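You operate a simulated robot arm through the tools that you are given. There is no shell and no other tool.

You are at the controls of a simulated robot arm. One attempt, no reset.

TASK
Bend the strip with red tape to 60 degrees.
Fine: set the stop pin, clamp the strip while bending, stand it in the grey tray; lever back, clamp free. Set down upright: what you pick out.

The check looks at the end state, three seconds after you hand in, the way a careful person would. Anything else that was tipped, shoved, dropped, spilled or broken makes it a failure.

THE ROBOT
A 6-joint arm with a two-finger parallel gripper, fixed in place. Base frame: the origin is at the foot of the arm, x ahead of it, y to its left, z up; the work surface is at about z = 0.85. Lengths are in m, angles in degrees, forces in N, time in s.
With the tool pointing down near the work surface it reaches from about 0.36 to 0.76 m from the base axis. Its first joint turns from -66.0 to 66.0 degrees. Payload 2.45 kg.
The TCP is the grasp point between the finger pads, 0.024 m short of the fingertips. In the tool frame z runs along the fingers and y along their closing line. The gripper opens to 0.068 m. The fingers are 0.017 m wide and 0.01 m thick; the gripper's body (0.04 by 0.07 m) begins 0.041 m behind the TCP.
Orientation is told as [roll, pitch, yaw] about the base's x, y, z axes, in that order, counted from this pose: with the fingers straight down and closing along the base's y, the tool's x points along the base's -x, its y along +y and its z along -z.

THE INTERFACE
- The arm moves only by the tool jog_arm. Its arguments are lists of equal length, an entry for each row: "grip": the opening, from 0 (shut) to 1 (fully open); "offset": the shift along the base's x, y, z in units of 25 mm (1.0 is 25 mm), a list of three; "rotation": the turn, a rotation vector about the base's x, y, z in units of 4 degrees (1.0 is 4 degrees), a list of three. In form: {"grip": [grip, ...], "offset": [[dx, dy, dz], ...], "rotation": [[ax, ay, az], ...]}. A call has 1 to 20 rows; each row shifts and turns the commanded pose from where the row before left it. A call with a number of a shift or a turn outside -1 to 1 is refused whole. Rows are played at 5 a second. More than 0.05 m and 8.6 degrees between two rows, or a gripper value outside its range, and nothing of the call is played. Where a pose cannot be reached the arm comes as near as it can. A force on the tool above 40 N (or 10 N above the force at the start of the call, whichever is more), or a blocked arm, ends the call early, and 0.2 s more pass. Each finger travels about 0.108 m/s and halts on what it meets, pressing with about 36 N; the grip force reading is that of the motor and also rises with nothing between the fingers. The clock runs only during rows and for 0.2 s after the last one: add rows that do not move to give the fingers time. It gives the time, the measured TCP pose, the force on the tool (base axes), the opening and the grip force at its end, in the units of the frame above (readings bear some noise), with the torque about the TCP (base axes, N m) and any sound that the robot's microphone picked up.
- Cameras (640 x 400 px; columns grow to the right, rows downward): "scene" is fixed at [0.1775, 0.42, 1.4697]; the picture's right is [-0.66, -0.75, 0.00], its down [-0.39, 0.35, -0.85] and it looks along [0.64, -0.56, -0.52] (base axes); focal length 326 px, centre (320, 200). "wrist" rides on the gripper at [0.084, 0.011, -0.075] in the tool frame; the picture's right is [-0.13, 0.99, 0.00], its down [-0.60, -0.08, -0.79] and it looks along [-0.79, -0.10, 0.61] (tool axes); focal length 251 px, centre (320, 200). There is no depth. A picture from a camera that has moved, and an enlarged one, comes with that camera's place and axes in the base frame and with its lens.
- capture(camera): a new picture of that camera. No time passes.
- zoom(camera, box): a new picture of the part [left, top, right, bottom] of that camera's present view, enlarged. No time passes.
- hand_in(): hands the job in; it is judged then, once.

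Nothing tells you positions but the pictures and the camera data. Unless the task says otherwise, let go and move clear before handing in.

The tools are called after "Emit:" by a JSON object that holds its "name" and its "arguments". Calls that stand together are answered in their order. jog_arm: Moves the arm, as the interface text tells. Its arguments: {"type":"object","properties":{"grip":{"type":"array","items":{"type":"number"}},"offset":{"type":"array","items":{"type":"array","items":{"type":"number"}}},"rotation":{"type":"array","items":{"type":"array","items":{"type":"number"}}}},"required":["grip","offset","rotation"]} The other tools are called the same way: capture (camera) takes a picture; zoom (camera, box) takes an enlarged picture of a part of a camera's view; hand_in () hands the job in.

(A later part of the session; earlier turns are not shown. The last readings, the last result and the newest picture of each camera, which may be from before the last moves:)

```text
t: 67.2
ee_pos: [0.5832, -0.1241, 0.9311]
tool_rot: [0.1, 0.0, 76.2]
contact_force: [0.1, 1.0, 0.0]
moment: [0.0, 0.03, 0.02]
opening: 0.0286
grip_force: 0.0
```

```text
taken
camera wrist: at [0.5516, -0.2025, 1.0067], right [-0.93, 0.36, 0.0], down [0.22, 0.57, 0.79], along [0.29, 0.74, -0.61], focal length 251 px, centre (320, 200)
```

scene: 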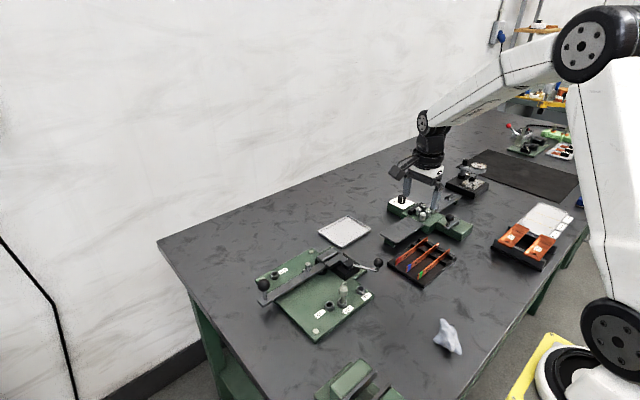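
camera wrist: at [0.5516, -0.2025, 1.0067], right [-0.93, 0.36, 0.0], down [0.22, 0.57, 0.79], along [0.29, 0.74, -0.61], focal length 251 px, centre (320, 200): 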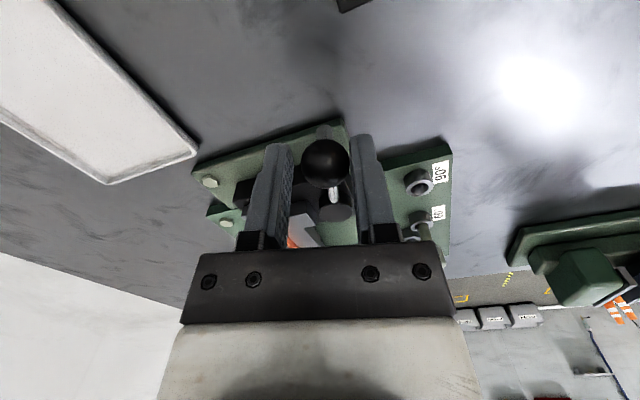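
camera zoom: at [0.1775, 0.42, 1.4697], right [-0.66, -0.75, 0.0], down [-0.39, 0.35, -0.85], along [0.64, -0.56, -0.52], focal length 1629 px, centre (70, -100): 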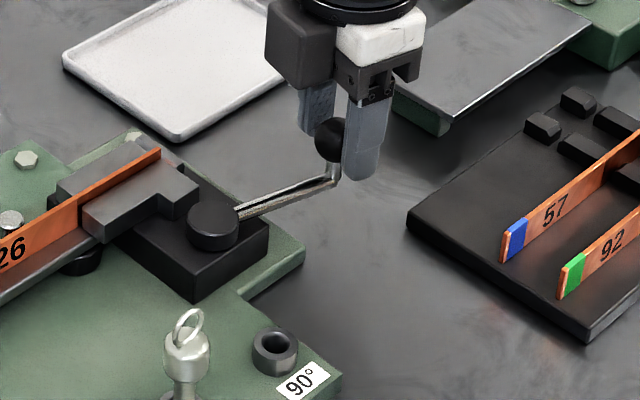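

Emit:
{"name": "jog_arm", "arguments": {"grip": [0.42, 0.42, 0.42, 0.42, 0.42], "offset": [[0.23, -0.03, 0], [0.23, -0.03, 0], [0.23, -0.02, 0], [0, 0, 0], [0, 0, 0]], "rotation": [[0, 0, 1], [0, 0, 1], [0, 0, 1], [0, 0, 0], [0, 0, 0]]}}

Emit:
{"name": "zoom", "arguments": {"camera": "scene", "box": [300, 220, 400, 300]}}

Emit:
{"name": "capture", "arguments": {"camera": "wrist"}}

```text
t: 68.4
ee_pos: [0.6007, -0.1256, 0.9307]
tool_rot: [-0.1, 0.1, 87.9]
contact_force: [0.0, -0.1, 0.1]
moment: [0.03, 0.02, 0.03]
opening: 0.0289
grip_force: 0.3
```

```text
5.00 times, centred on (350, 260) of scene
camera zoom: at [0.1775, 0.42, 1.4697], right [-0.66, -0.75, 0.0], down [-0.39, 0.35, -0.85], along [0.64, -0.56, -0.52], focal length 1629 px, centre (170, -100)
```

zoom: 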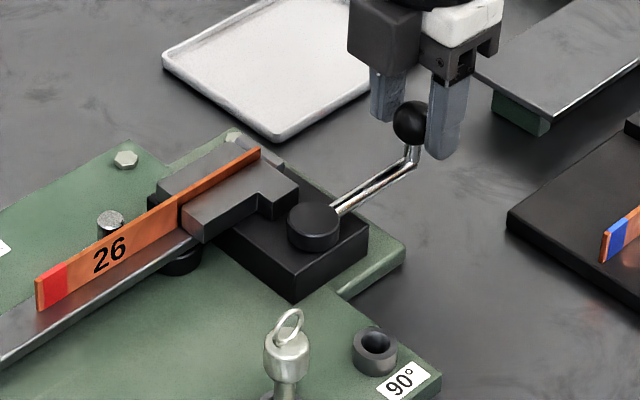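

```text
taken
camera wrist: at [0.5861, -0.2089, 1.0067], right [-0.99, 0.16, 0.0], down [0.1, 0.6, 0.79], along [0.13, 0.78, -0.61], focal length 251 px, centre (320, 200)
```

wrist: 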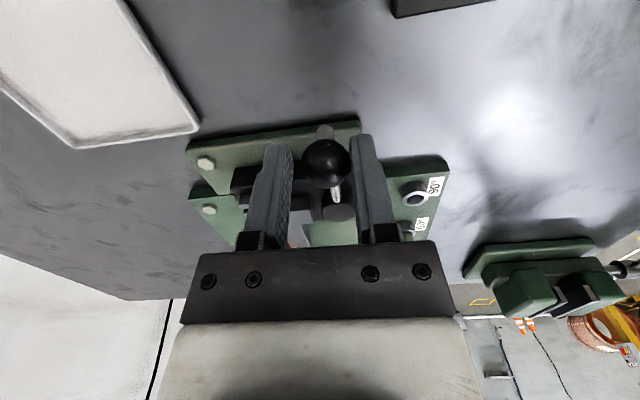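

Emit:
{"name": "jog_arm", "arguments": {"grip": [0.42, 0.42, 0.42, 0.42, 0.42], "offset": [[0.18, 0.01, 0], [0.18, 0.02, 0], [0.18, 0.03, 0], [0, 0, 0], [0, 0, 0]], "rotation": [[0, 0, 0.8], [0, 0, 0.8], [0, 0, 0.8], [0, 0, 0], [0, 0, 0]]}}

Emit:
{"name": "zoom", "arguments": {"camera": "scene", "box": [300, 230, 380, 290]}}

Emit:
{"name": "capture", "arguments": {"camera": "wrist"}}

```text
t: 69.6
ee_pos: [0.6104, -0.1241, 0.9282]
tool_rot: [0.5, -0.2, 97.6]
contact_force: [-24.7, 3.5, -3.3]
moment: [0.05, 0.15, -0.11]
opening: 0.0472
grip_force: 11.4
```

```text
6.67 times, centred on (340, 260) of scene
camera zoom: at [0.177, 0.4201, 1.4698], right [-0.66, -0.75, 0.0], down [-0.39, 0.34, -0.85], along [0.64, -0.56, -0.52], focal length 2172 px, centre (187, -200)
```

zoom: 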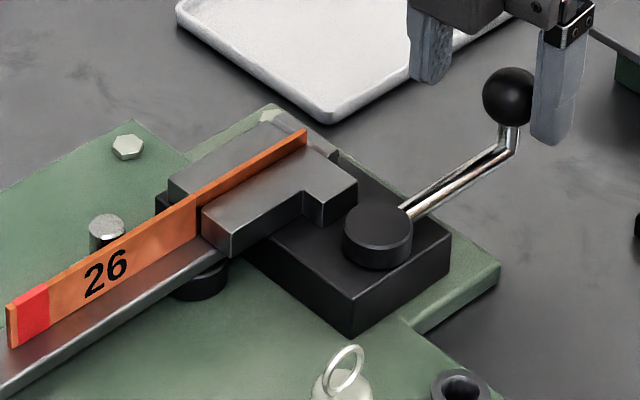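

```text
taken
camera wrist: at [0.6113, -0.209, 1.0043], right [-1.0, 0.0, 0.01], down [0.01, 0.61, 0.79], along [-0.01, 0.79, -0.61], focal length 251 px, centre (320, 200)
```

wrist: 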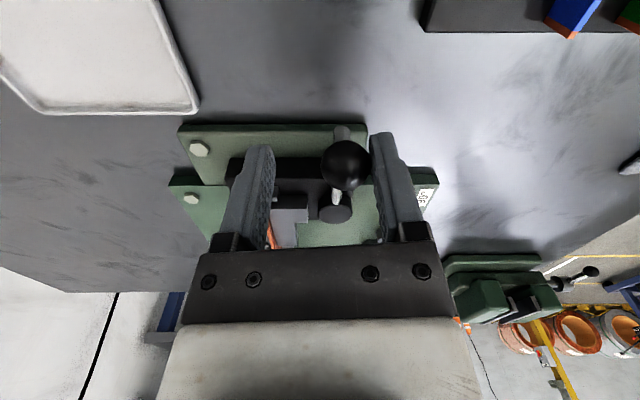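

The handle stopped firmly with about 25 N resistance, so the jaw looks tight on the strip. I'll back off and check that it holds.

Emit:
{"name": "jog_arm", "arguments": {"grip": [0.65, 0.65, 0.65, 0.65], "offset": [[-0.2, 0, 0], [-0.1, 0, 0], [0, 0, 0], [0, 0, 0]], "rotation": [[0, 0, 0], [0, 0, 0], [0, 0, 0], [0, 0, 0]]}}

Emit:
{"name": "zoom", "arguments": {"camera": "scene", "box": [310, 235, 360, 275]}}

Emit:
{"name": "capture", "arguments": {"camera": "wrist"}}

```text
t: 70.6
ee_pos: [0.6079, -0.1252, 0.9321]
tool_rot: [-0.2, 0.0, 97.6]
contact_force: [0.6, 0.4, -0.2]
moment: [0.0, 0.01, -0.01]
opening: 0.0444
grip_force: 0.0
```

```text
10.00 times, centred on (335, 255) of scene
camera zoom: at [0.1775, 0.42, 1.4697], right [-0.66, -0.75, 0.0], down [-0.39, 0.35, -0.85], along [0.64, -0.56, -0.52], focal length 3258 px, centre (170, -350)
```

zoom: 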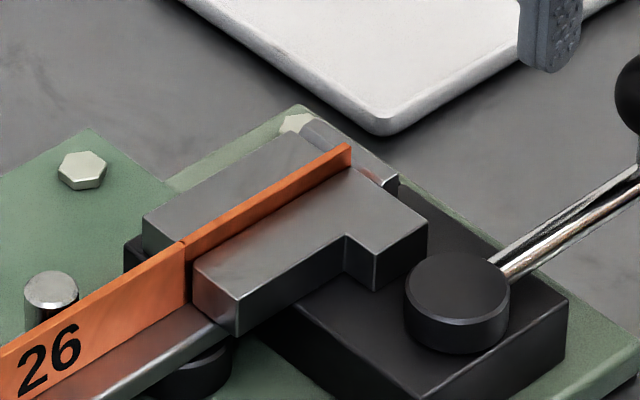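

```text
taken
camera wrist: at [0.6082, -0.2096, 1.0074], right [-1.0, 0.0, 0.0], down [0.0, 0.61, 0.79], along [0.0, 0.79, -0.61], focal length 251 px, centre (320, 200)
```

wrist: 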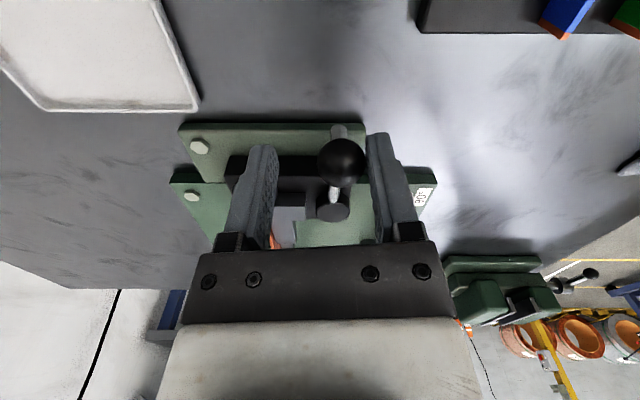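

The clamp holds and the strip is gripped upright. Next is the lever: I'll rise and rotate to yaw −90 on the way to the lever ball.

Emit:
{"name": "jog_arm", "arguments": {"grip": [0.7, 0.7, 0.7, 0.7, 0.7, 0.7, 0.7, 0.7, 0.7, 0.7, 0.7, 0.7, 0.7, 0.7, 0.7, 0.7, 0.7, 0.7, 0.7, 0.7], "offset": [[0, 0, 0.8], [0, 0, 0.8], [0, 0, 0.8], [0, 0, 0.8], [0, 0, 0.8], [0, 0.3, 0.4], [0, 0.3, 0], [0, 0.3, 0], [0, 0.3, 0], [0, 0.3, 0], [0, 0.3, 0], [0, 0.3, 0], [0, 0.3, 0], [0, 0.3, 0], [0, 0.3, 0], [0, 0.3, 0], [0, 0.3, 0], [0, 0.3, 0], [0, 0.3, 0], [0, 0.3, 0]], "rotation": [[0, 0, 0], [0, 0, 0], [0, 0, 0], [0, 0, -1], [0, 0, -1], [0, 0, -1], [0, 0, -1], [0, 0, -1], [0, 0, -1], [0, 0, -1], [0, 0, -1], [0, 0, -1], [0, 0, -1], [0, 0, -1], [0, 0, -1], [0, 0, -1], [0, 0, -1], [0, 0, -1], [0, 0, -1], [0, 0, -1]]}}

Emit:
{"name": "jog_arm", "arguments": {"grip": [0.7, 0.7, 0.7, 0.7, 0.7, 0.7, 0.7, 0.7, 0.7, 0.7, 0.7, 0.7, 0.7, 0.7, 0.7, 0.7, 0.7, 0.7, 0.7, 0.7], "offset": [[0.08, 0.3, 0], [0.08, 0.3, 0], [0.08, 0.3, 0], [0.08, 0.3, 0], [0.08, 0.3, 0], [0.08, 0.3, 0], [0.08, 0.3, 0], [0.08, 0.3, 0], [0.08, 0.3, 0], [0.08, 0.3, 0], [0.08, 0.3, 0], [0.08, 0.3, 0], [0.08, 0.3, 0], [0.08, 0.3, 0], [0.08, 0.3, 0], [0.08, 0.3, 0], [0.08, 0.3, 0], [0.08, 0.3, 0], [0.08, 0.3, 0], [0.08, 0.3, 0]], "rotation": [[0, 0, -1], [0, 0, -1], [0, 0, -1], [0, 0, -1], [0, 0, -1], [0, 0, -1], [0, 0, -1], [0, 0, -1], [0, 0, -1], [0, 0, -1], [0, 0, -1], [0, 0, -1], [0, 0, -1], [0, 0, -1], [0, 0, -1], [0, 0, -1], [0, 0, -1], [0, 0, -1], [0, 0, -1], [0, 0, -1]]}}

Emit:
{"name": "jog_arm", "arguments": {"grip": [0.7, 0.7, 0.7, 0.7, 0.7, 0.7, 0.7, 0.7, 0.7, 0.7, 0.7], "offset": [[0, 0, 0], [0, 0, 0], [0, 0, 0], [0, 0, 0], [0, 0, 0], [0, 0, 0], [0, 0, 0], [0, 0, 0], [0, 0, 0], [0, 0, 0], [0, 0, 0]], "rotation": [[0, 0, -1], [0, 0, -1], [0, 0, -1], [0, 0, -1], [0, 0, -1], [0, 0, -1], [0, 0, -1], [0, 0, -1], [0, 0, -1], [0, 0, -0.9], [0, 0, 0]]}}

Emit:
{"name": "capture", "arguments": {"camera": "wrist"}}

Emit:
{"name": "zoom", "arguments": {"camera": "scene", "box": [240, 200, 400, 320]}}

```text
t: 74.8
ee_pos: [0.6058, -0.0135, 1.0407]
tool_rot: [0.1, 0.0, 29.6]
contact_force: [0.8, 0.0, -0.7]
moment: [-0.02, -0.01, -0.01]
opening: 0.0476
grip_force: 0.0
```

```text
t: 79.0
ee_pos: [0.6471, 0.1384, 1.0408]
tool_rot: [0.0, 0.1, -50.5]
contact_force: [-0.3, -0.1, -0.4]
moment: [0.02, 0.01, -0.02]
opening: 0.0474
grip_force: 0.1
```

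```text
t: 81.4
ee_pos: [0.6459, 0.1376, 1.0396]
tool_rot: [0.0, -0.1, -90.1]
contact_force: [0.3, 0.5, 0.5]
moment: [0.02, 0.03, 0.02]
opening: 0.0477
grip_force: 0.1
```

```text
taken
camera wrist: at [0.6567, 0.2221, 1.1151], right [0.99, -0.13, 0.0], down [-0.08, -0.6, 0.79], along [-0.1, -0.79, -0.61], focal length 251 px, centre (320, 200)
```

wrist: 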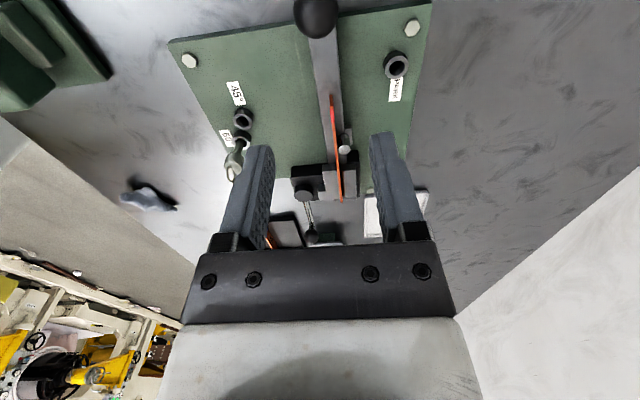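

```text
3.33 times, centred on (320, 260) of scene
camera zoom: at [0.1775, 0.42, 1.4697], right [-0.66, -0.75, 0.0], down [-0.39, 0.35, -0.85], along [0.64, -0.56, -0.52], focal length 1086 px, centre (320, 0)
```

zoom: 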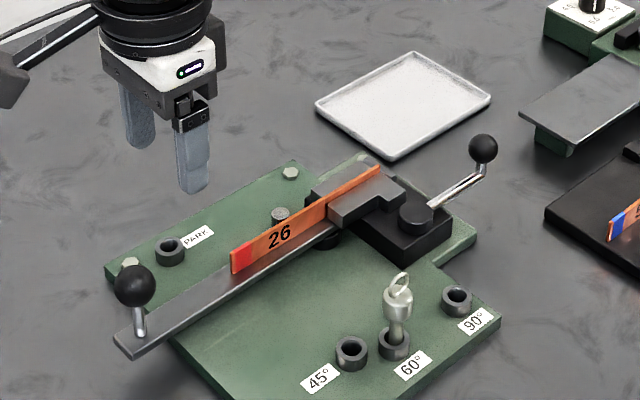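

The lever ball is at about (0.648, 0.170, 0.928), with the pivot near (0.648, 0.003). I'll move over it and descend.

Emit:
{"name": "jog_arm", "arguments": {"grip": [0.8, 0.8, 0.8, 0.8, 0.8, 0.8, 0.8], "offset": [[0.04, 0.65, 0], [0.04, 0.65, 0], [0, 0, -0.9], [0, 0, -0.9], [0, 0, -0.4], [0, 0, 0], [0, 0, 0]], "rotation": [[0, 0, 0], [0, 0, 0], [0, 0, 0], [0, 0, 0], [0, 0, 0], [0, 0, 0], [0, 0, 0]]}}

Emit:
{"name": "capture", "arguments": {"camera": "wrist"}}

Emit:
{"name": "zoom", "arguments": {"camera": "scene", "box": [230, 210, 330, 290]}}

```text
t: 83.0
ee_pos: [0.6496, 0.17, 0.9849]
tool_rot: [0.0, 0.0, -90.0]
contact_force: [0.5, 0.7, -0.1]
moment: [0.0, -0.01, -0.02]
opening: 0.0543
grip_force: 0.1
```

```text
taken
camera wrist: at [0.6604, 0.2549, 1.06], right [0.99, -0.13, 0.0], down [-0.08, -0.6, 0.79], along [-0.1, -0.79, -0.61], focal length 251 px, centre (320, 200)
```

wrist: 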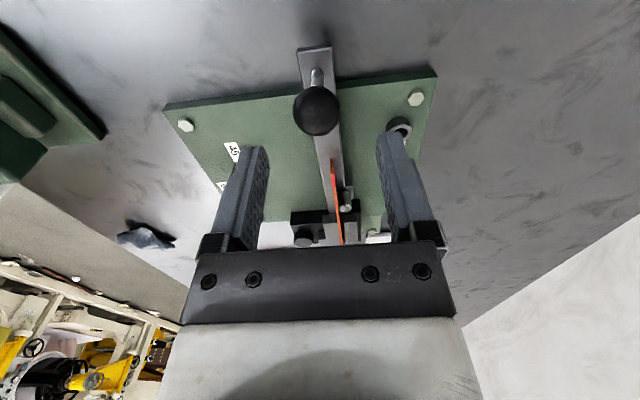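

```text
5.00 times, centred on (280, 250) of scene
camera zoom: at [0.1775, 0.42, 1.4697], right [-0.66, -0.75, 0.0], down [-0.39, 0.35, -0.85], along [0.64, -0.56, -0.52], focal length 1629 px, centre (520, -50)
```

zoom: 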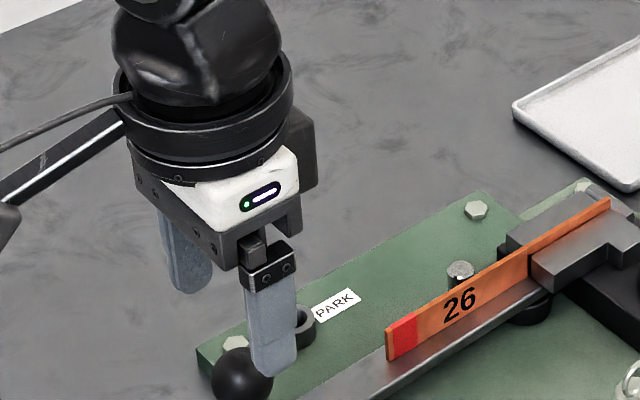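

The ball is right below the TCP. I'll descend around it and grip.

Emit:
{"name": "jog_arm", "arguments": {"grip": [0.8, 0.8, 0.8, 0.6, 0.35, 0.35, 0.35, 0.35], "offset": [[-0.08, 0, -0.96], [0, 0, -0.96], [0, 0, 0], [0, 0, 0], [0, 0, 0], [0, 0, 0], [0, 0, 0], [0, 0, 0]], "rotation": [[0, 0, 0], [0, 0, 0], [0, 0, 0], [0, 0, 0], [0, 0, 0], [0, 0, 0], [0, 0, 0], [0, 0, 0]]}}

Emit:
{"name": "capture", "arguments": {"camera": "wrist"}}

Emit:
{"name": "zoom", "arguments": {"camera": "scene", "box": [230, 230, 350, 320]}}

```text
t: 84.8
ee_pos: [0.6456, 0.1689, 0.9338]
tool_rot: [0.0, 0.0, -90.0]
contact_force: [-0.4, 0.7, -1.7]
moment: [0.14, -0.02, -0.1]
opening: 0.0276
grip_force: 42.3
```

```text
taken
camera wrist: at [0.6562, 0.2535, 1.0106], right [0.99, -0.13, 0.0], down [-0.08, -0.6, 0.79], along [-0.1, -0.79, -0.61], focal length 251 px, centre (320, 200)
```

wrist: 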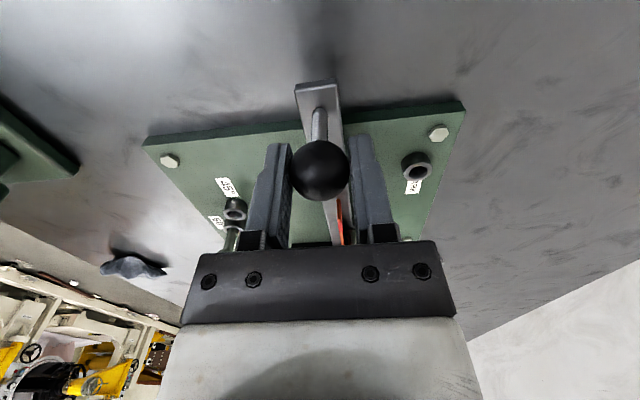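

```text
4.44 times, centred on (290, 275) of scene
camera zoom: at [0.1776, 0.4201, 1.4697], right [-0.66, -0.75, 0.0], down [-0.39, 0.35, -0.85], along [0.64, -0.56, -0.52], focal length 1448 px, centre (453, -133)
```

zoom: 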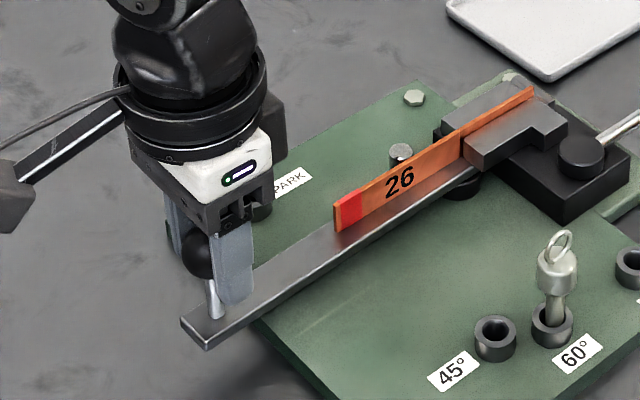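

Ball gripped. I'll swing the lever in 4° steps along the arc and check early.

Emit:
{"name": "jog_arm", "arguments": {"grip": [0.3, 0.3, 0.3, 0.3, 0.3], "offset": [[-0.4657, -0.0163, 0], [-0.4635, -0.0487, 0], [-0.4589, -0.0809, 0], [-0.4522, -0.1127, 0], [0, 0, 0]], "rotation": [[0, 0, 1], [0, 0, 1], [0, 0, 1], [0, 0, 1], [0, 0, 0]]}}

Emit:
{"name": "capture", "arguments": {"camera": "wrist"}}

Emit:
{"name": "zoom", "arguments": {"camera": "scene", "box": [250, 230, 400, 330]}}

```text
t: 86.0
ee_pos: [0.5997, 0.1618, 0.9347]
tool_rot: [-0.3, -0.1, -73.9]
contact_force: [14.9, -10.4, -32.7]
moment: [-0.58, -0.04, 0.08]
opening: 0.0279
grip_force: 41.8
```

```text
taken
camera wrist: at [0.5869, 0.2458, 1.0105], right [0.99, 0.15, -0.01], down [0.1, -0.6, 0.79], along [0.12, -0.79, -0.61], focal length 251 px, centre (320, 200)
```

wrist: 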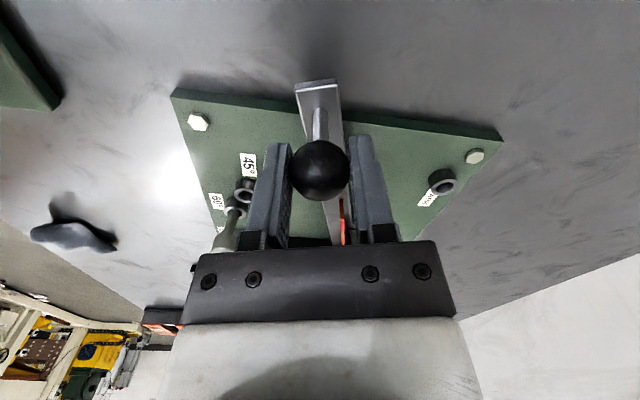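

```text
4.00 times, centred on (325, 280) of scene
camera zoom: at [0.1786, 0.4199, 1.4696], right [-0.66, -0.75, 0.0], down [-0.39, 0.35, -0.85], along [0.64, -0.56, -0.52], focal length 1303 px, centre (300, -120)
```

zoom: 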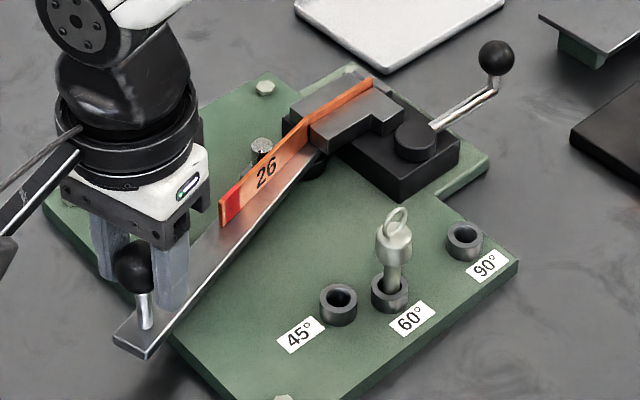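

The strip is bending, but a downward pull of about 33 N and some inward force have built up. I'll relieve those before continuing.

Emit:
{"name": "jog_arm", "arguments": {"grip": [0.3, 0.3, 0.3], "offset": [[0, -0.03, -0.05], [0, 0, 0], [0, 0, 0]], "rotation": [[0, 0, 0], [0, 0, 0], [0, 0, 0]]}}

```text
t: 86.8
ee_pos: [0.5989, 0.1625, 0.936]
tool_rot: [-0.1, -0.1, -74.0]
contact_force: [8.5, -1.8, -26.4]
moment: [0.13, -0.02, 0.04]
opening: 0.0274
grip_force: 41.3
```

Emit:
{"name": "jog_arm", "arguments": {"grip": [0.3, 0.3, 0.3], "offset": [[0, 0, -0.08], [0, 0, 0], [0, 0, 0]], "rotation": [[0, 0, 0], [0, 0, 0], [0, 0, 0]]}}

```text
t: 87.6
ee_pos: [0.6003, 0.1616, 0.9372]
tool_rot: [0.2, 0.0, -74.0]
contact_force: [4.2, -7.6, -1.2]
moment: [0.27, 0.19, -0.26]
opening: 0.0276
grip_force: 42.0
```

Emit:
{"name": "jog_arm", "arguments": {"grip": [0.3, 0.3, 0.3, 0.3, 0.3], "offset": [[-0.4217, -0.1786, 0], [-0.4219, -0.1705, 0], [-0.4089, -0.1995, 0], [0, 0, 0], [0, 0, 0]], "rotation": [[0, 0, 1], [0, 0, 1], [0, 0, 1], [0, 0, 0], [0, 0, 0]]}}

Emit:
{"name": "capture", "arguments": {"camera": "wrist"}}

Emit:
{"name": "zoom", "arguments": {"camera": "scene", "box": [250, 230, 400, 330]}}

```text
t: 88.8
ee_pos: [0.5698, 0.1484, 0.9368]
tool_rot: [0.3, 0.0, -61.9]
contact_force: [6.6, 10.3, 22.3]
moment: [0.66, 0.21, 0.14]
opening: 0.0274
grip_force: 42.3
```

```text
taken
camera wrist: at [0.539, 0.2292, 1.0121], right [0.94, 0.35, 0.01], down [0.21, -0.57, 0.79], along [0.28, -0.74, -0.61], focal length 251 px, centre (320, 200)
```

wrist: 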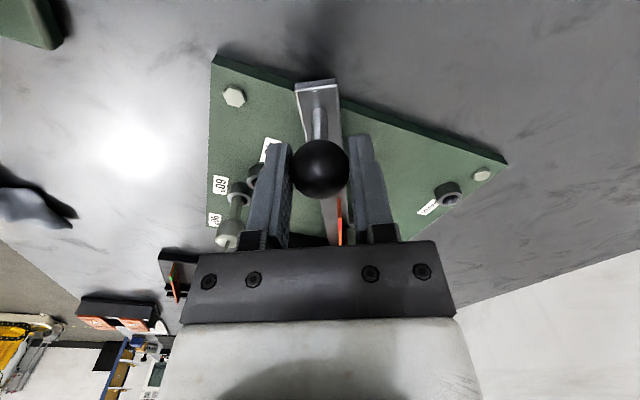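

```text
4.00 times, centred on (325, 280) of scene
camera zoom: at [0.1773, 0.4202, 1.4697], right [-0.66, -0.75, 0.0], down [-0.39, 0.34, -0.85], along [0.64, -0.56, -0.52], focal length 1303 px, centre (300, -120)
```

zoom: 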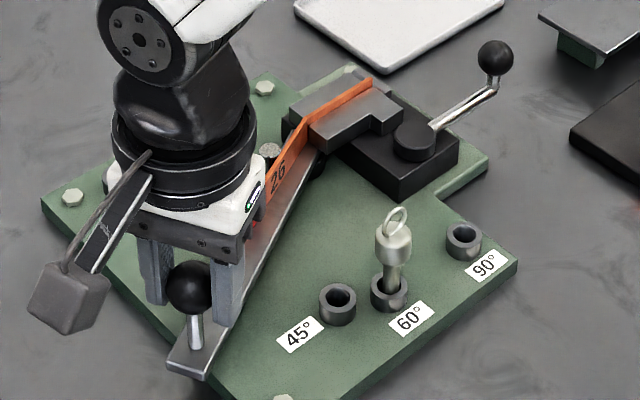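

Emit:
{"name": "jog_arm", "arguments": {"grip": [0.3, 0.3, 0.3], "offset": [[-0.019, 0.035, 0.06], [0, 0, 0], [0, 0, 0]], "rotation": [[0, 0, 0], [0, 0, 0], [0, 0, 0]]}}

```text
t: 89.6
ee_pos: [0.5674, 0.149, 0.9375]
tool_rot: [0.1, -0.1, -62.0]
contact_force: [11.9, 1.2, 5.8]
moment: [-0.61, -0.56, 0.22]
opening: 0.0274
grip_force: 42.4
```

Emit:
{"name": "jog_arm", "arguments": {"grip": [0.3, 0.3, 0.3, 0.3], "offset": [[-0.4036, -0.233, 0], [-0.3863, -0.2606, 0], [-0.3672, -0.2869, 0], [0, 0, 0]], "rotation": [[0, 0, 1], [0, 0, 1], [0, 0, 1], [0, 0, 0]]}}

Emit:
{"name": "zoom", "arguments": {"camera": "scene", "box": [250, 230, 400, 330]}}

```text
t: 90.6
ee_pos: [0.5399, 0.1279, 0.9362]
tool_rot: [0.0, 0.0, -49.8]
contact_force: [12.0, 2.4, 3.8]
moment: [0.37, 0.03, 0.2]
opening: 0.0271
grip_force: 41.8
```

```text
4.00 times, centred on (325, 280) of scene
camera zoom: at [0.1778, 0.4201, 1.4697], right [-0.66, -0.75, 0.0], down [-0.39, 0.35, -0.85], along [0.64, -0.56, -0.52], focal length 1303 px, centre (300, -120)
```

zoom: 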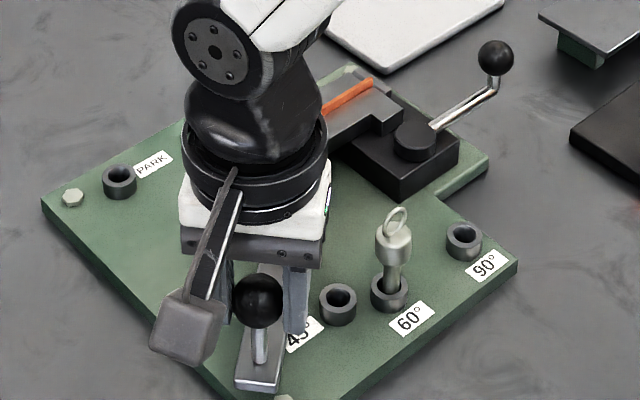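

Forces are low now and the lever is around 41°. Continuing.

Emit:
{"name": "jog_arm", "arguments": {"grip": [0.3, 0.3, 0.3, 0.3], "offset": [[-0.3463, -0.3118, 0], [-0.3237, -0.3352, 0], [-0.2995, -0.357, 0], [0, 0, 0]], "rotation": [[0, 0, 1], [0, 0, 1], [0, 0, 1], [0, 0, 0]]}}

Emit:
{"name": "zoom", "arguments": {"camera": "scene", "box": [250, 230, 400, 330]}}

Emit:
{"name": "capture", "arguments": {"camera": "wrist"}}

```text
t: 91.6
ee_pos: [0.5155, 0.1042, 0.9371]
tool_rot: [0.2, -0.1, -38.0]
contact_force: [21.6, -3.7, -8.3]
moment: [0.2, 0.18, 0.05]
opening: 0.0273
grip_force: 42.5
```

```text
4.00 times, centred on (325, 280) of scene
camera zoom: at [0.1783, 0.4199, 1.4696], right [-0.66, -0.75, 0.0], down [-0.39, 0.35, -0.85], along [0.64, -0.56, -0.52], focal length 1303 px, centre (300, -120)
```

zoom: 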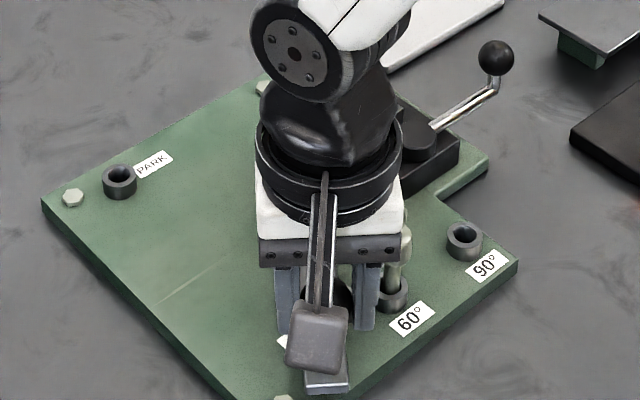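

```text
taken
camera wrist: at [0.4559, 0.1652, 1.012], right [0.71, 0.7, 0.0], down [0.43, -0.43, 0.79], along [0.56, -0.56, -0.61], focal length 251 px, centre (320, 200)
```

wrist: 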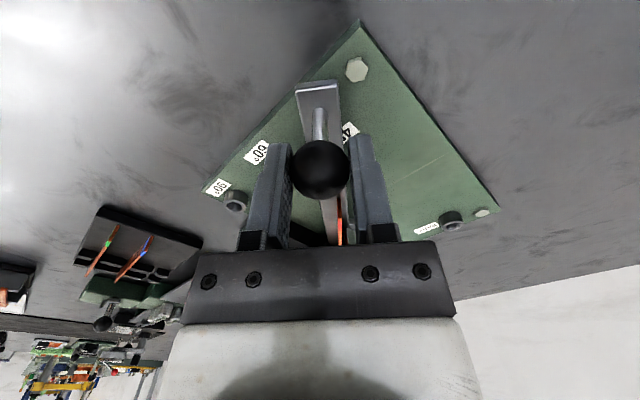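

Emit:
{"name": "jog_arm", "arguments": {"grip": [0.3, 0.3, 0.3, 0.3], "offset": [[0.047, -0.037, 0.02], [-0.2739, -0.377, 0], [-0.2469, -0.3952, 0], [0, 0, 0]], "rotation": [[0, 0, 0], [0, 0, 1], [0, 0, 1], [0, 0, 0]]}}

Emit:
{"name": "zoom", "arguments": {"camera": "scene", "box": [270, 230, 400, 330]}}

Emit:
{"name": "zoom", "arguments": {"camera": "wrist", "box": [200, 60, 440, 250]}}

```text
t: 92.6
ee_pos: [0.5013, 0.0838, 0.9356]
tool_rot: [-0.1, 0.1, -29.9]
contact_force: [13.4, 4.7, -18.4]
moment: [-0.23, -0.35, 0.13]
opening: 0.0274
grip_force: 41.8
```

```text
4.00 times, centred on (335, 280) of scene
camera zoom: at [0.1782, 0.4202, 1.4696], right [-0.66, -0.75, 0.0], down [-0.39, 0.34, -0.85], along [0.64, -0.56, -0.52], focal length 1303 px, centre (260, -120)
```

zoom: 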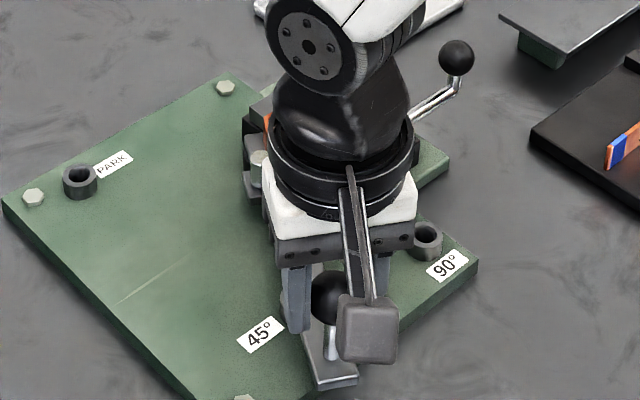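

```text
2.11 times, centred on (320, 155) of wrist
camera zoom: at [0.4343, 0.1355, 1.0123], right [0.61, 0.79, 0.0], down [0.49, -0.37, 0.79], along [0.63, -0.48, -0.61], focal length 529 px, centre (320, 295)
```

zoom: 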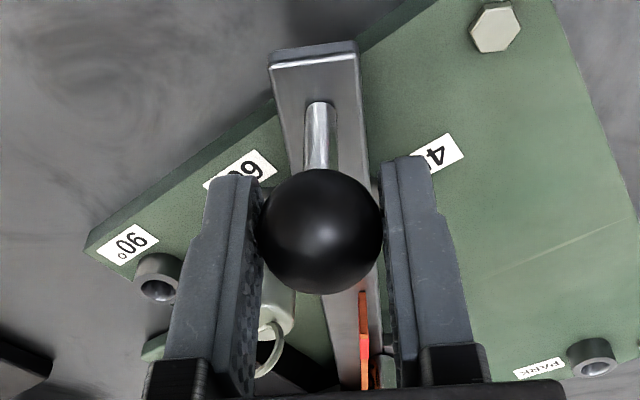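

The lever is at about 61° and almost at the pin. I'll take smaller steps until it rests against the stop.

Emit:
{"name": "jog_arm", "arguments": {"grip": [0.3, 0.3, 0.3, 0.3], "offset": [[0, 0, -0.05], [-0.111, -0.205, 0], [-0.104, -0.2085, 0], [0, 0, 0]], "rotation": [[0, 0, 0], [0, 0, 0.5], [0, 0, 0.5], [0, 0, 0]]}}

Emit:
{"name": "zoom", "arguments": {"camera": "wrist", "box": [200, 60, 440, 250]}}

```text
t: 93.6
ee_pos: [0.4977, 0.0756, 0.9359]
tool_rot: [0.0, -0.1, -25.9]
contact_force: [-6.5, 15.7, 20.5]
moment: [0.39, 0.62, 0.09]
opening: 0.0273
grip_force: 41.4
```

```text
2.11 times, centred on (320, 155) of wrist
camera zoom: at [0.4267, 0.1226, 1.0122], right [0.55, 0.84, 0.0], down [0.51, -0.33, 0.79], along [0.66, -0.44, -0.61], focal length 529 px, centre (320, 295)
```

zoom: 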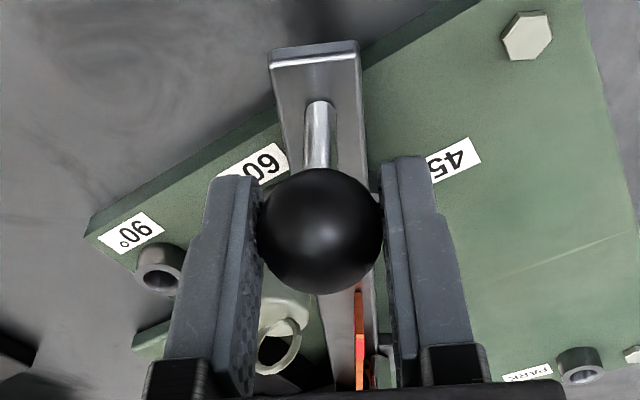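

Emit:
{"name": "jog_arm", "arguments": {"grip": [0.3, 0.3, 0.3, 0.3], "offset": [[-0.018, 0.009, 0.04], [-0.05, -0.105, 0], [-0.048, -0.106, 0], [0, 0, 0]], "rotation": [[0, 0, 0], [0, 0, 0.25], [0, 0, 0.25], [0, 0, 0]]}}

Emit:
{"name": "zoom", "arguments": {"camera": "wrist", "box": [240, 140, 360, 240]}}

Emit:
{"name": "zoom", "arguments": {"camera": "scene", "box": [300, 240, 380, 310]}}

```text
t: 94.6
ee_pos: [0.4958, 0.0695, 0.936]
tool_rot: [0.0, 0.0, -23.8]
contact_force: [-10.3, 26.1, 20.8]
moment: [0.24, 0.1, 0.11]
opening: 0.0273
grip_force: 42.6
```

```text
4.00 times, centred on (300, 190) of wrist
camera zoom: at [0.423, 0.1153, 1.0118], right [0.52, 0.85, 0.0], down [0.52, -0.32, 0.79], along [0.68, -0.41, -0.61], focal length 1006 px, centre (400, 240)
```

zoom: 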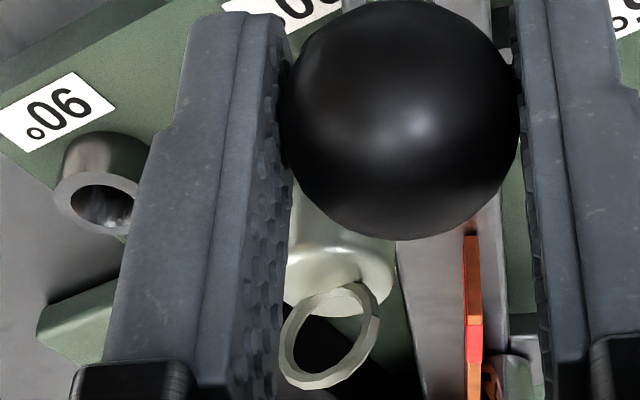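

```text
5.71 times, centred on (340, 275) of scene
camera zoom: at [0.1769, 0.4207, 1.4696], right [-0.66, -0.75, 0.0], down [-0.39, 0.34, -0.85], along [0.64, -0.56, -0.52], focal length 1862 px, centre (206, -229)
```

zoom: 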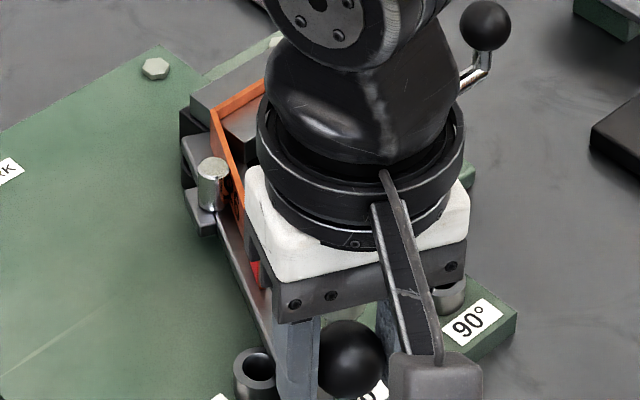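

Emit:
{"name": "jog_arm", "arguments": {"grip": [0.3, 0.3, 0.3], "offset": [[-0.055, 0.024, 0.06], [0, 0, 0], [0, 0, 0]], "rotation": [[0, 0, 0], [0, 0, 0], [0, 0, 0]]}}

Emit:
{"name": "jog_arm", "arguments": {"grip": [0.3, 0.3, 0.3], "offset": [[-0.046, -0.107, 0], [0, 0, 0], [0, 0, 0]], "rotation": [[0, 0, 0.25], [0, 0, 0], [0, 0, 0]]}}

Emit:
{"name": "zoom", "arguments": {"camera": "wrist", "box": [240, 140, 360, 240]}}

```text
t: 95.4
ee_pos: [0.4954, 0.07, 0.9374]
tool_rot: [-0.1, -0.1, -24.0]
contact_force: [18.9, 12.1, -25.3]
moment: [-0.01, -0.18, -0.07]
opening: 0.0275
grip_force: 42.1
```

```text
t: 96.3
ee_pos: [0.4954, 0.0712, 0.9375]
tool_rot: [0.3, -0.4, -23.0]
contact_force: [7.4, 13.3, -11.4]
moment: [0.35, 0.22, -0.1]
opening: 0.0271
grip_force: 41.6
stopped in row 3: the force on the tool passed its limit at 44 N (the readings are from after the stop); the commanded pose is now the measured one
```

```text
4.00 times, centred on (300, 190) of wrist
camera zoom: at [0.4211, 0.1137, 1.0126], right [0.51, 0.86, 0.01], down [0.52, -0.31, 0.8], along [0.69, -0.4, -0.6], focal length 1006 px, centre (400, 240)
```

zoom: 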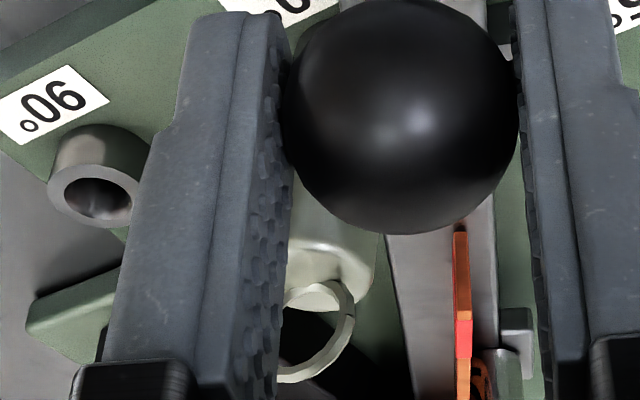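

The push tripped the force limit with the lever at about 66°, probably against the pin plus stress in the grip. I'll release briefly to clear the stress and look at the lever and pin.

Emit:
{"name": "jog_arm", "arguments": {"grip": [0.55, 0.6, 0.6, 0.6], "offset": [[0, 0, 0], [0, 0, 0], [0, 0, 0], [0, 0, 0]], "rotation": [[0, 0, 0], [0, 0, 0], [0, 0, 0], [0, 0, 0]]}}

Emit:
{"name": "capture", "arguments": {"camera": "wrist"}}

Emit:
{"name": "zoom", "arguments": {"camera": "wrist", "box": [200, 60, 440, 250]}}

Emit:
{"name": "zoom", "arguments": {"camera": "scene", "box": [300, 240, 380, 310]}}

```text
t: 97.3
ee_pos: [0.4943, 0.0701, 0.938]
tool_rot: [0.3, -0.4, -23.0]
contact_force: [-0.6, -0.8, 0.4]
moment: [-0.01, -0.01, 0.01]
opening: 0.0409
grip_force: 0.1
```

```text
taken
camera wrist: at [0.4204, 0.1125, 1.013], right [0.51, 0.86, 0.0], down [0.52, -0.31, 0.8], along [0.69, -0.4, -0.61], focal length 251 px, centre (320, 200)
```

wrist: 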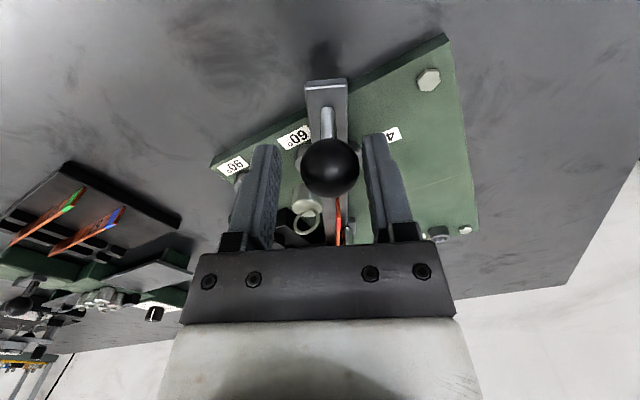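

```text
2.11 times, centred on (320, 155) of wrist
camera zoom: at [0.4204, 0.1125, 1.013], right [0.51, 0.86, 0.0], down [0.52, -0.31, 0.8], along [0.69, -0.4, -0.61], focal length 529 px, centre (320, 295)
```

zoom: 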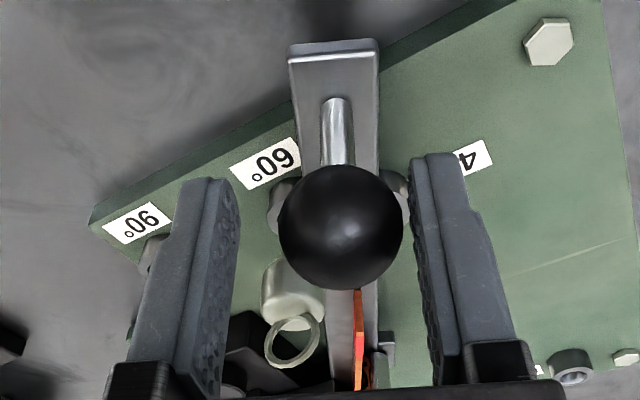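

```text
5.71 times, centred on (340, 275) of scene
camera zoom: at [0.1775, 0.42, 1.4697], right [-0.66, -0.75, 0.0], down [-0.39, 0.35, -0.85], along [0.64, -0.56, -0.52], focal length 1862 px, centre (206, -229)
```

zoom: 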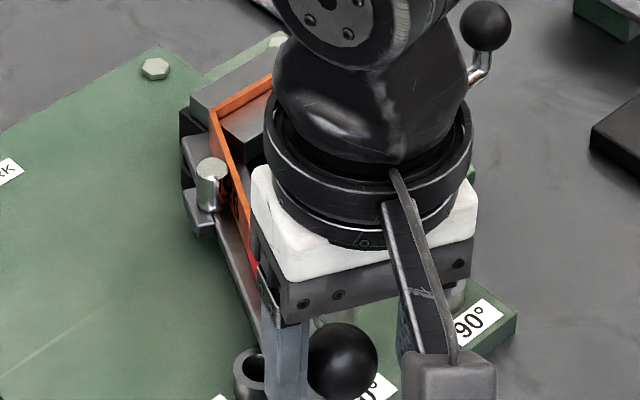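

The lever eased back about 1.5° when freed, consistent with having reached the pin. I'll regrip and push once more to confirm a solid stop.

Emit:
{"name": "jog_arm", "arguments": {"grip": [0.6, 0.45, 0.3, 0.3, 0.3], "offset": [[0, 0, -0.04], [0, 0, 0], [0, 0, 0], [0, 0, 0], [0, 0, 0]], "rotation": [[0, 0, 0], [0, 0, 0], [0, 0, 0], [0, 0, 0], [0, 0, 0]]}}

Emit:
{"name": "jog_arm", "arguments": {"grip": [0.3, 0.3, 0.3], "offset": [[-0.03, -0.06, 0], [0, 0, 0], [0, 0, 0]], "rotation": [[0, 0, 0], [0, 0, 0], [0, 0, 0]]}}

Emit:
{"name": "zoom", "arguments": {"camera": "wrist", "box": [200, 60, 440, 250]}}

```text
t: 98.5
ee_pos: [0.4947, 0.0695, 0.9375]
tool_rot: [0.2, -0.3, -23.0]
contact_force: [1.4, 11.4, 1.5]
moment: [0.06, -0.13, 0.05]
opening: 0.0296
grip_force: 5.6
```

```text
t: 99.3
ee_pos: [0.4945, 0.0685, 0.9387]
tool_rot: [0.3, -0.4, -22.9]
contact_force: [3.8, 15.7, 3.1]
moment: [0.16, -0.19, 0.06]
opening: 0.0328
grip_force: 7.7
```

```text
2.11 times, centred on (320, 155) of wrist
camera zoom: at [0.42, 0.1115, 1.0122], right [0.51, 0.86, 0.01], down [0.52, -0.31, 0.8], along [0.69, -0.4, -0.6], focal length 529 px, centre (320, 295)
```

zoom: 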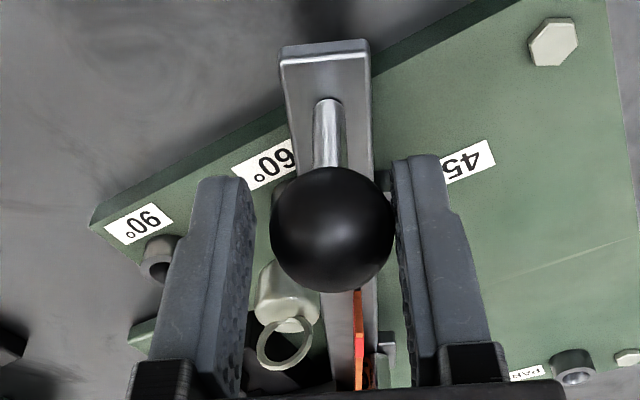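

Emit:
{"name": "jog_arm", "arguments": {"grip": [0.15, 0, 0, 0, 0], "offset": [[0, 0, 0], [0, 0, 0], [0, 0, 0], [0, 0, 0], [0, 0, 0]], "rotation": [[0, 0, 0], [0, 0, 0], [0, 0, 0], [0, 0, 0], [0, 0, 0]]}}

Emit:
{"name": "zoom", "arguments": {"camera": "wrist", "box": [200, 60, 440, 250]}}

```text
t: 100.4
ee_pos: [0.4946, 0.0713, 0.9372]
tool_rot: [0.5, -0.5, -22.8]
contact_force: [4.0, 14.4, -6.7]
moment: [0.42, 0.31, -0.14]
opening: 0.0276
grip_force: 42.1
stopped in row 5: the force on the tool passed its limit at 40 N (the readings are from after the stop); the commanded pose is now the measured one
```

```text
2.11 times, centred on (320, 155) of wrist
camera zoom: at [0.4206, 0.1135, 1.0119], right [0.5, 0.86, 0.01], down [0.52, -0.31, 0.8], along [0.69, -0.4, -0.6], focal length 529 px, centre (320, 295)
```

zoom: 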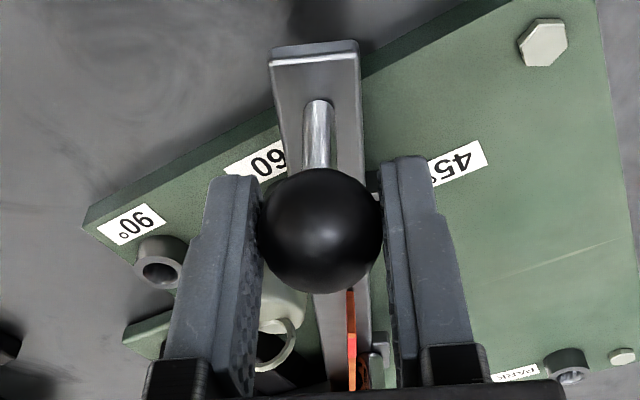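

A solid stop: 40 N with no further motion. The bend is complete. I'll loosen to a loose cage around the ball and bring the lever back along the arc.

Emit:
{"name": "jog_arm", "arguments": {"grip": [0.47, 0.47, 0.47, 0.47, 0.47, 0.47, 0.47], "offset": [[0, 0, 0], [0, 0, 0], [0.2043, 0.4188, 0], [0.233, 0.4036, 0], [0.2606, 0.3863, 0], [0.2869, 0.3672, 0], [0, 0, 0]], "rotation": [[0, 0, 0], [0, 0, 0], [0, 0, -1], [0, 0, -1], [0, 0, -1], [0, 0, -1], [0, 0, 0]]}}

Emit:
{"name": "capture", "arguments": {"camera": "wrist"}}

Emit:
{"name": "zoom", "arguments": {"camera": "scene", "box": [250, 230, 400, 330]}}

```text
t: 102.0
ee_pos: [0.5189, 0.1085, 0.9374]
tool_rot: [0.4, -0.5, -38.8]
contact_force: [-0.4, -0.3, -1.1]
moment: [0.03, -0.02, -0.03]
opening: 0.0322
grip_force: 0.2
```

```text
taken
camera wrist: at [0.4604, 0.1701, 1.0126], right [0.72, 0.69, 0.01], down [0.41, -0.44, 0.8], along [0.55, -0.57, -0.6], focal length 251 px, centre (320, 200)
```

wrist: 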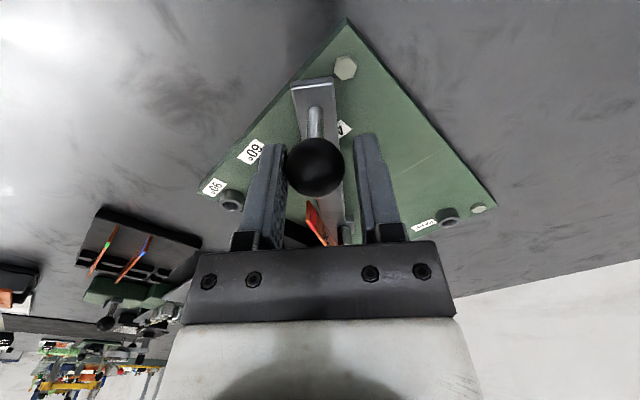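

```text
4.00 times, centred on (325, 280) of scene
camera zoom: at [0.1775, 0.42, 1.4697], right [-0.66, -0.75, 0.0], down [-0.39, 0.35, -0.85], along [0.64, -0.56, -0.52], focal length 1303 px, centre (300, -120)
```

zoom: 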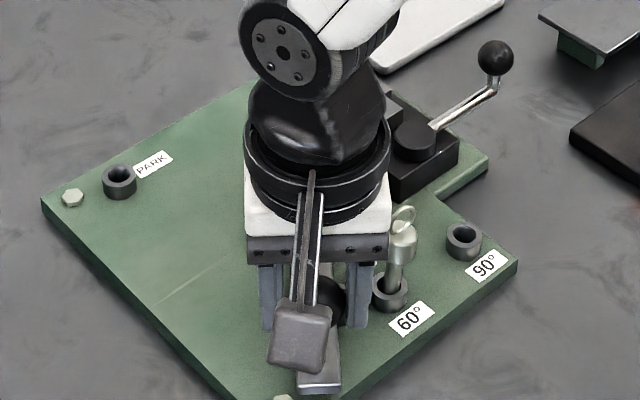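

The lever follows freely and the bent strip stays behind. I'll continue back.

Emit:
{"name": "jog_arm", "arguments": {"grip": [0.47, 0.47, 0.47, 0.47, 0.47, 0.47, 0.47], "offset": [[0.3118, 0.3463, 0], [0.3352, 0.3237, 0], [0.357, 0.2995, 0], [0.377, 0.2739, 0], [0.3952, 0.2469, 0], [0.4115, 0.2188, 0], [0, 0, 0]], "rotation": [[0, 0, -1], [0, 0, -1], [0, 0, -1], [0, 0, -1], [0, 0, -1], [0, 0, -1], [0, 0, 0]]}}

Emit:
{"name": "capture", "arguments": {"camera": "wrist"}}

Emit:
{"name": "zoom", "arguments": {"camera": "scene", "box": [250, 230, 400, 330]}}

```text
t: 103.6
ee_pos: [0.5749, 0.1518, 0.9379]
tool_rot: [0.4, -0.5, -62.8]
contact_force: [-0.1, -0.2, 0.4]
moment: [0.0, 0.03, 0.0]
opening: 0.0324
grip_force: 0.1
```

```text
taken
camera wrist: at [0.5458, 0.2328, 1.0125], right [0.94, 0.34, 0.01], down [0.2, -0.57, 0.8], along [0.27, -0.75, -0.6], focal length 251 px, centre (320, 200)
```

wrist: 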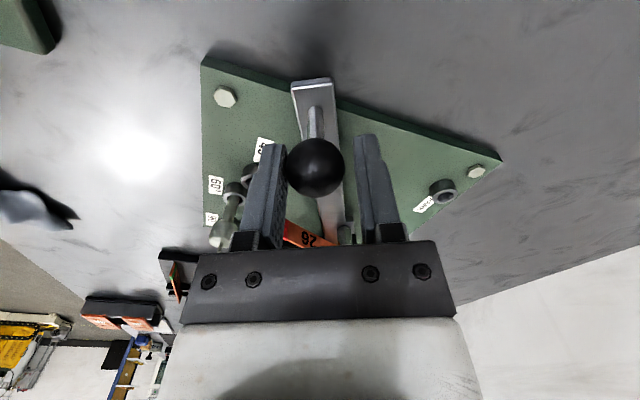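

```text
4.00 times, centred on (325, 280) of scene
camera zoom: at [0.1775, 0.42, 1.4697], right [-0.66, -0.75, 0.0], down [-0.39, 0.35, -0.85], along [0.64, -0.56, -0.52], focal length 1303 px, centre (300, -120)
```

zoom: 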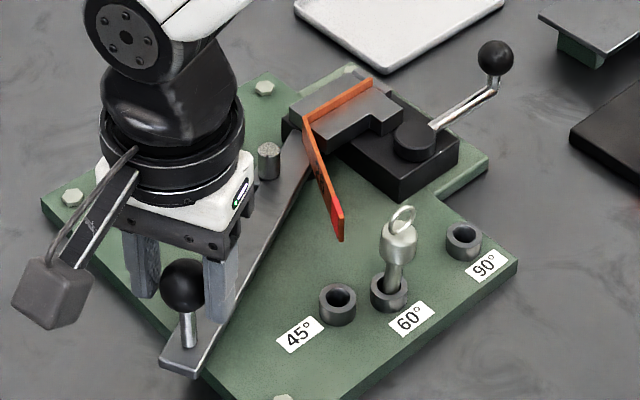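

The strip shows a clean bend. I'll finish bringing the lever home.

Emit:
{"name": "jog_arm", "arguments": {"grip": [0.47, 0.47, 0.47, 0.47, 0.47, 0.47, 0.47, 0.47, 0.47], "offset": [[0.4257, 0.1895, 0], [0.4379, 0.1594, 0], [0.448, 0.1284, 0], [0.4558, 0.0969, 0], [0.4615, 0.0649, 0], [0.4649, 0.0325, 0], [0.15, 0, 0], [0, 0, 0], [0, 0, 0]], "rotation": [[0, 0, -1], [0, 0, -1], [0, 0, -1], [0, 0, -1], [0, 0, -1], [0, 0, -1], [0, 0, -0.8], [0, 0, 0], [0, 0, 0]]}}

Emit:
{"name": "capture", "arguments": {"camera": "wrist"}}

Emit:
{"name": "zoom", "arguments": {"camera": "scene", "box": [240, 230, 390, 330]}}

```text
t: 105.6
ee_pos: [0.6467, 0.1689, 0.9351]
tool_rot: [0.4, -0.5, -90.1]
contact_force: [-0.3, 0.4, 0.3]
moment: [0.0, 0.02, 0.02]
opening: 0.0319
grip_force: 0.3
```

```text
taken
camera wrist: at [0.6563, 0.2539, 1.0112], right [0.99, -0.13, 0.01], down [-0.08, -0.6, 0.8], along [-0.1, -0.79, -0.6], focal length 251 px, centre (320, 200)
```

wrist: 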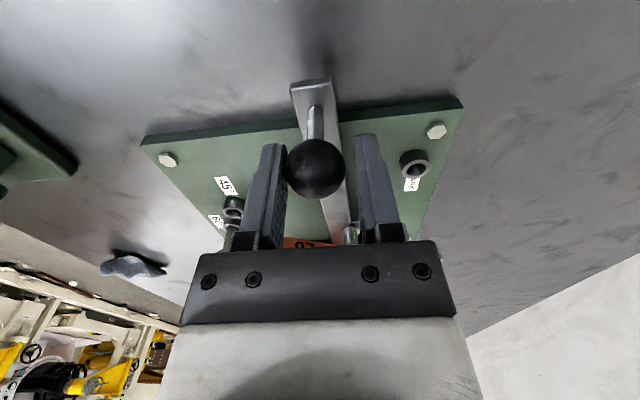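

```text
4.00 times, centred on (315, 280) of scene
camera zoom: at [0.1775, 0.42, 1.4697], right [-0.66, -0.75, 0.0], down [-0.39, 0.35, -0.85], along [0.64, -0.56, -0.52], focal length 1303 px, centre (340, -120)
```

zoom: 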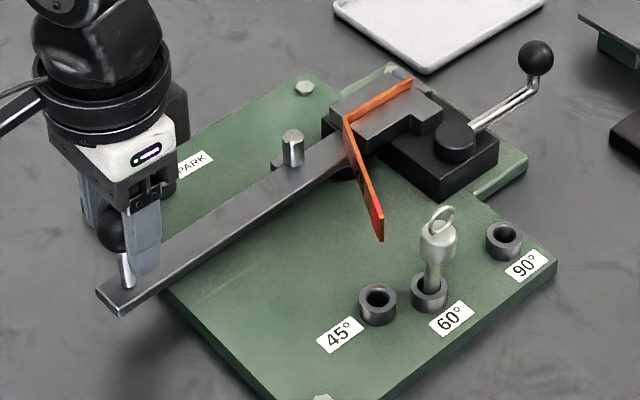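

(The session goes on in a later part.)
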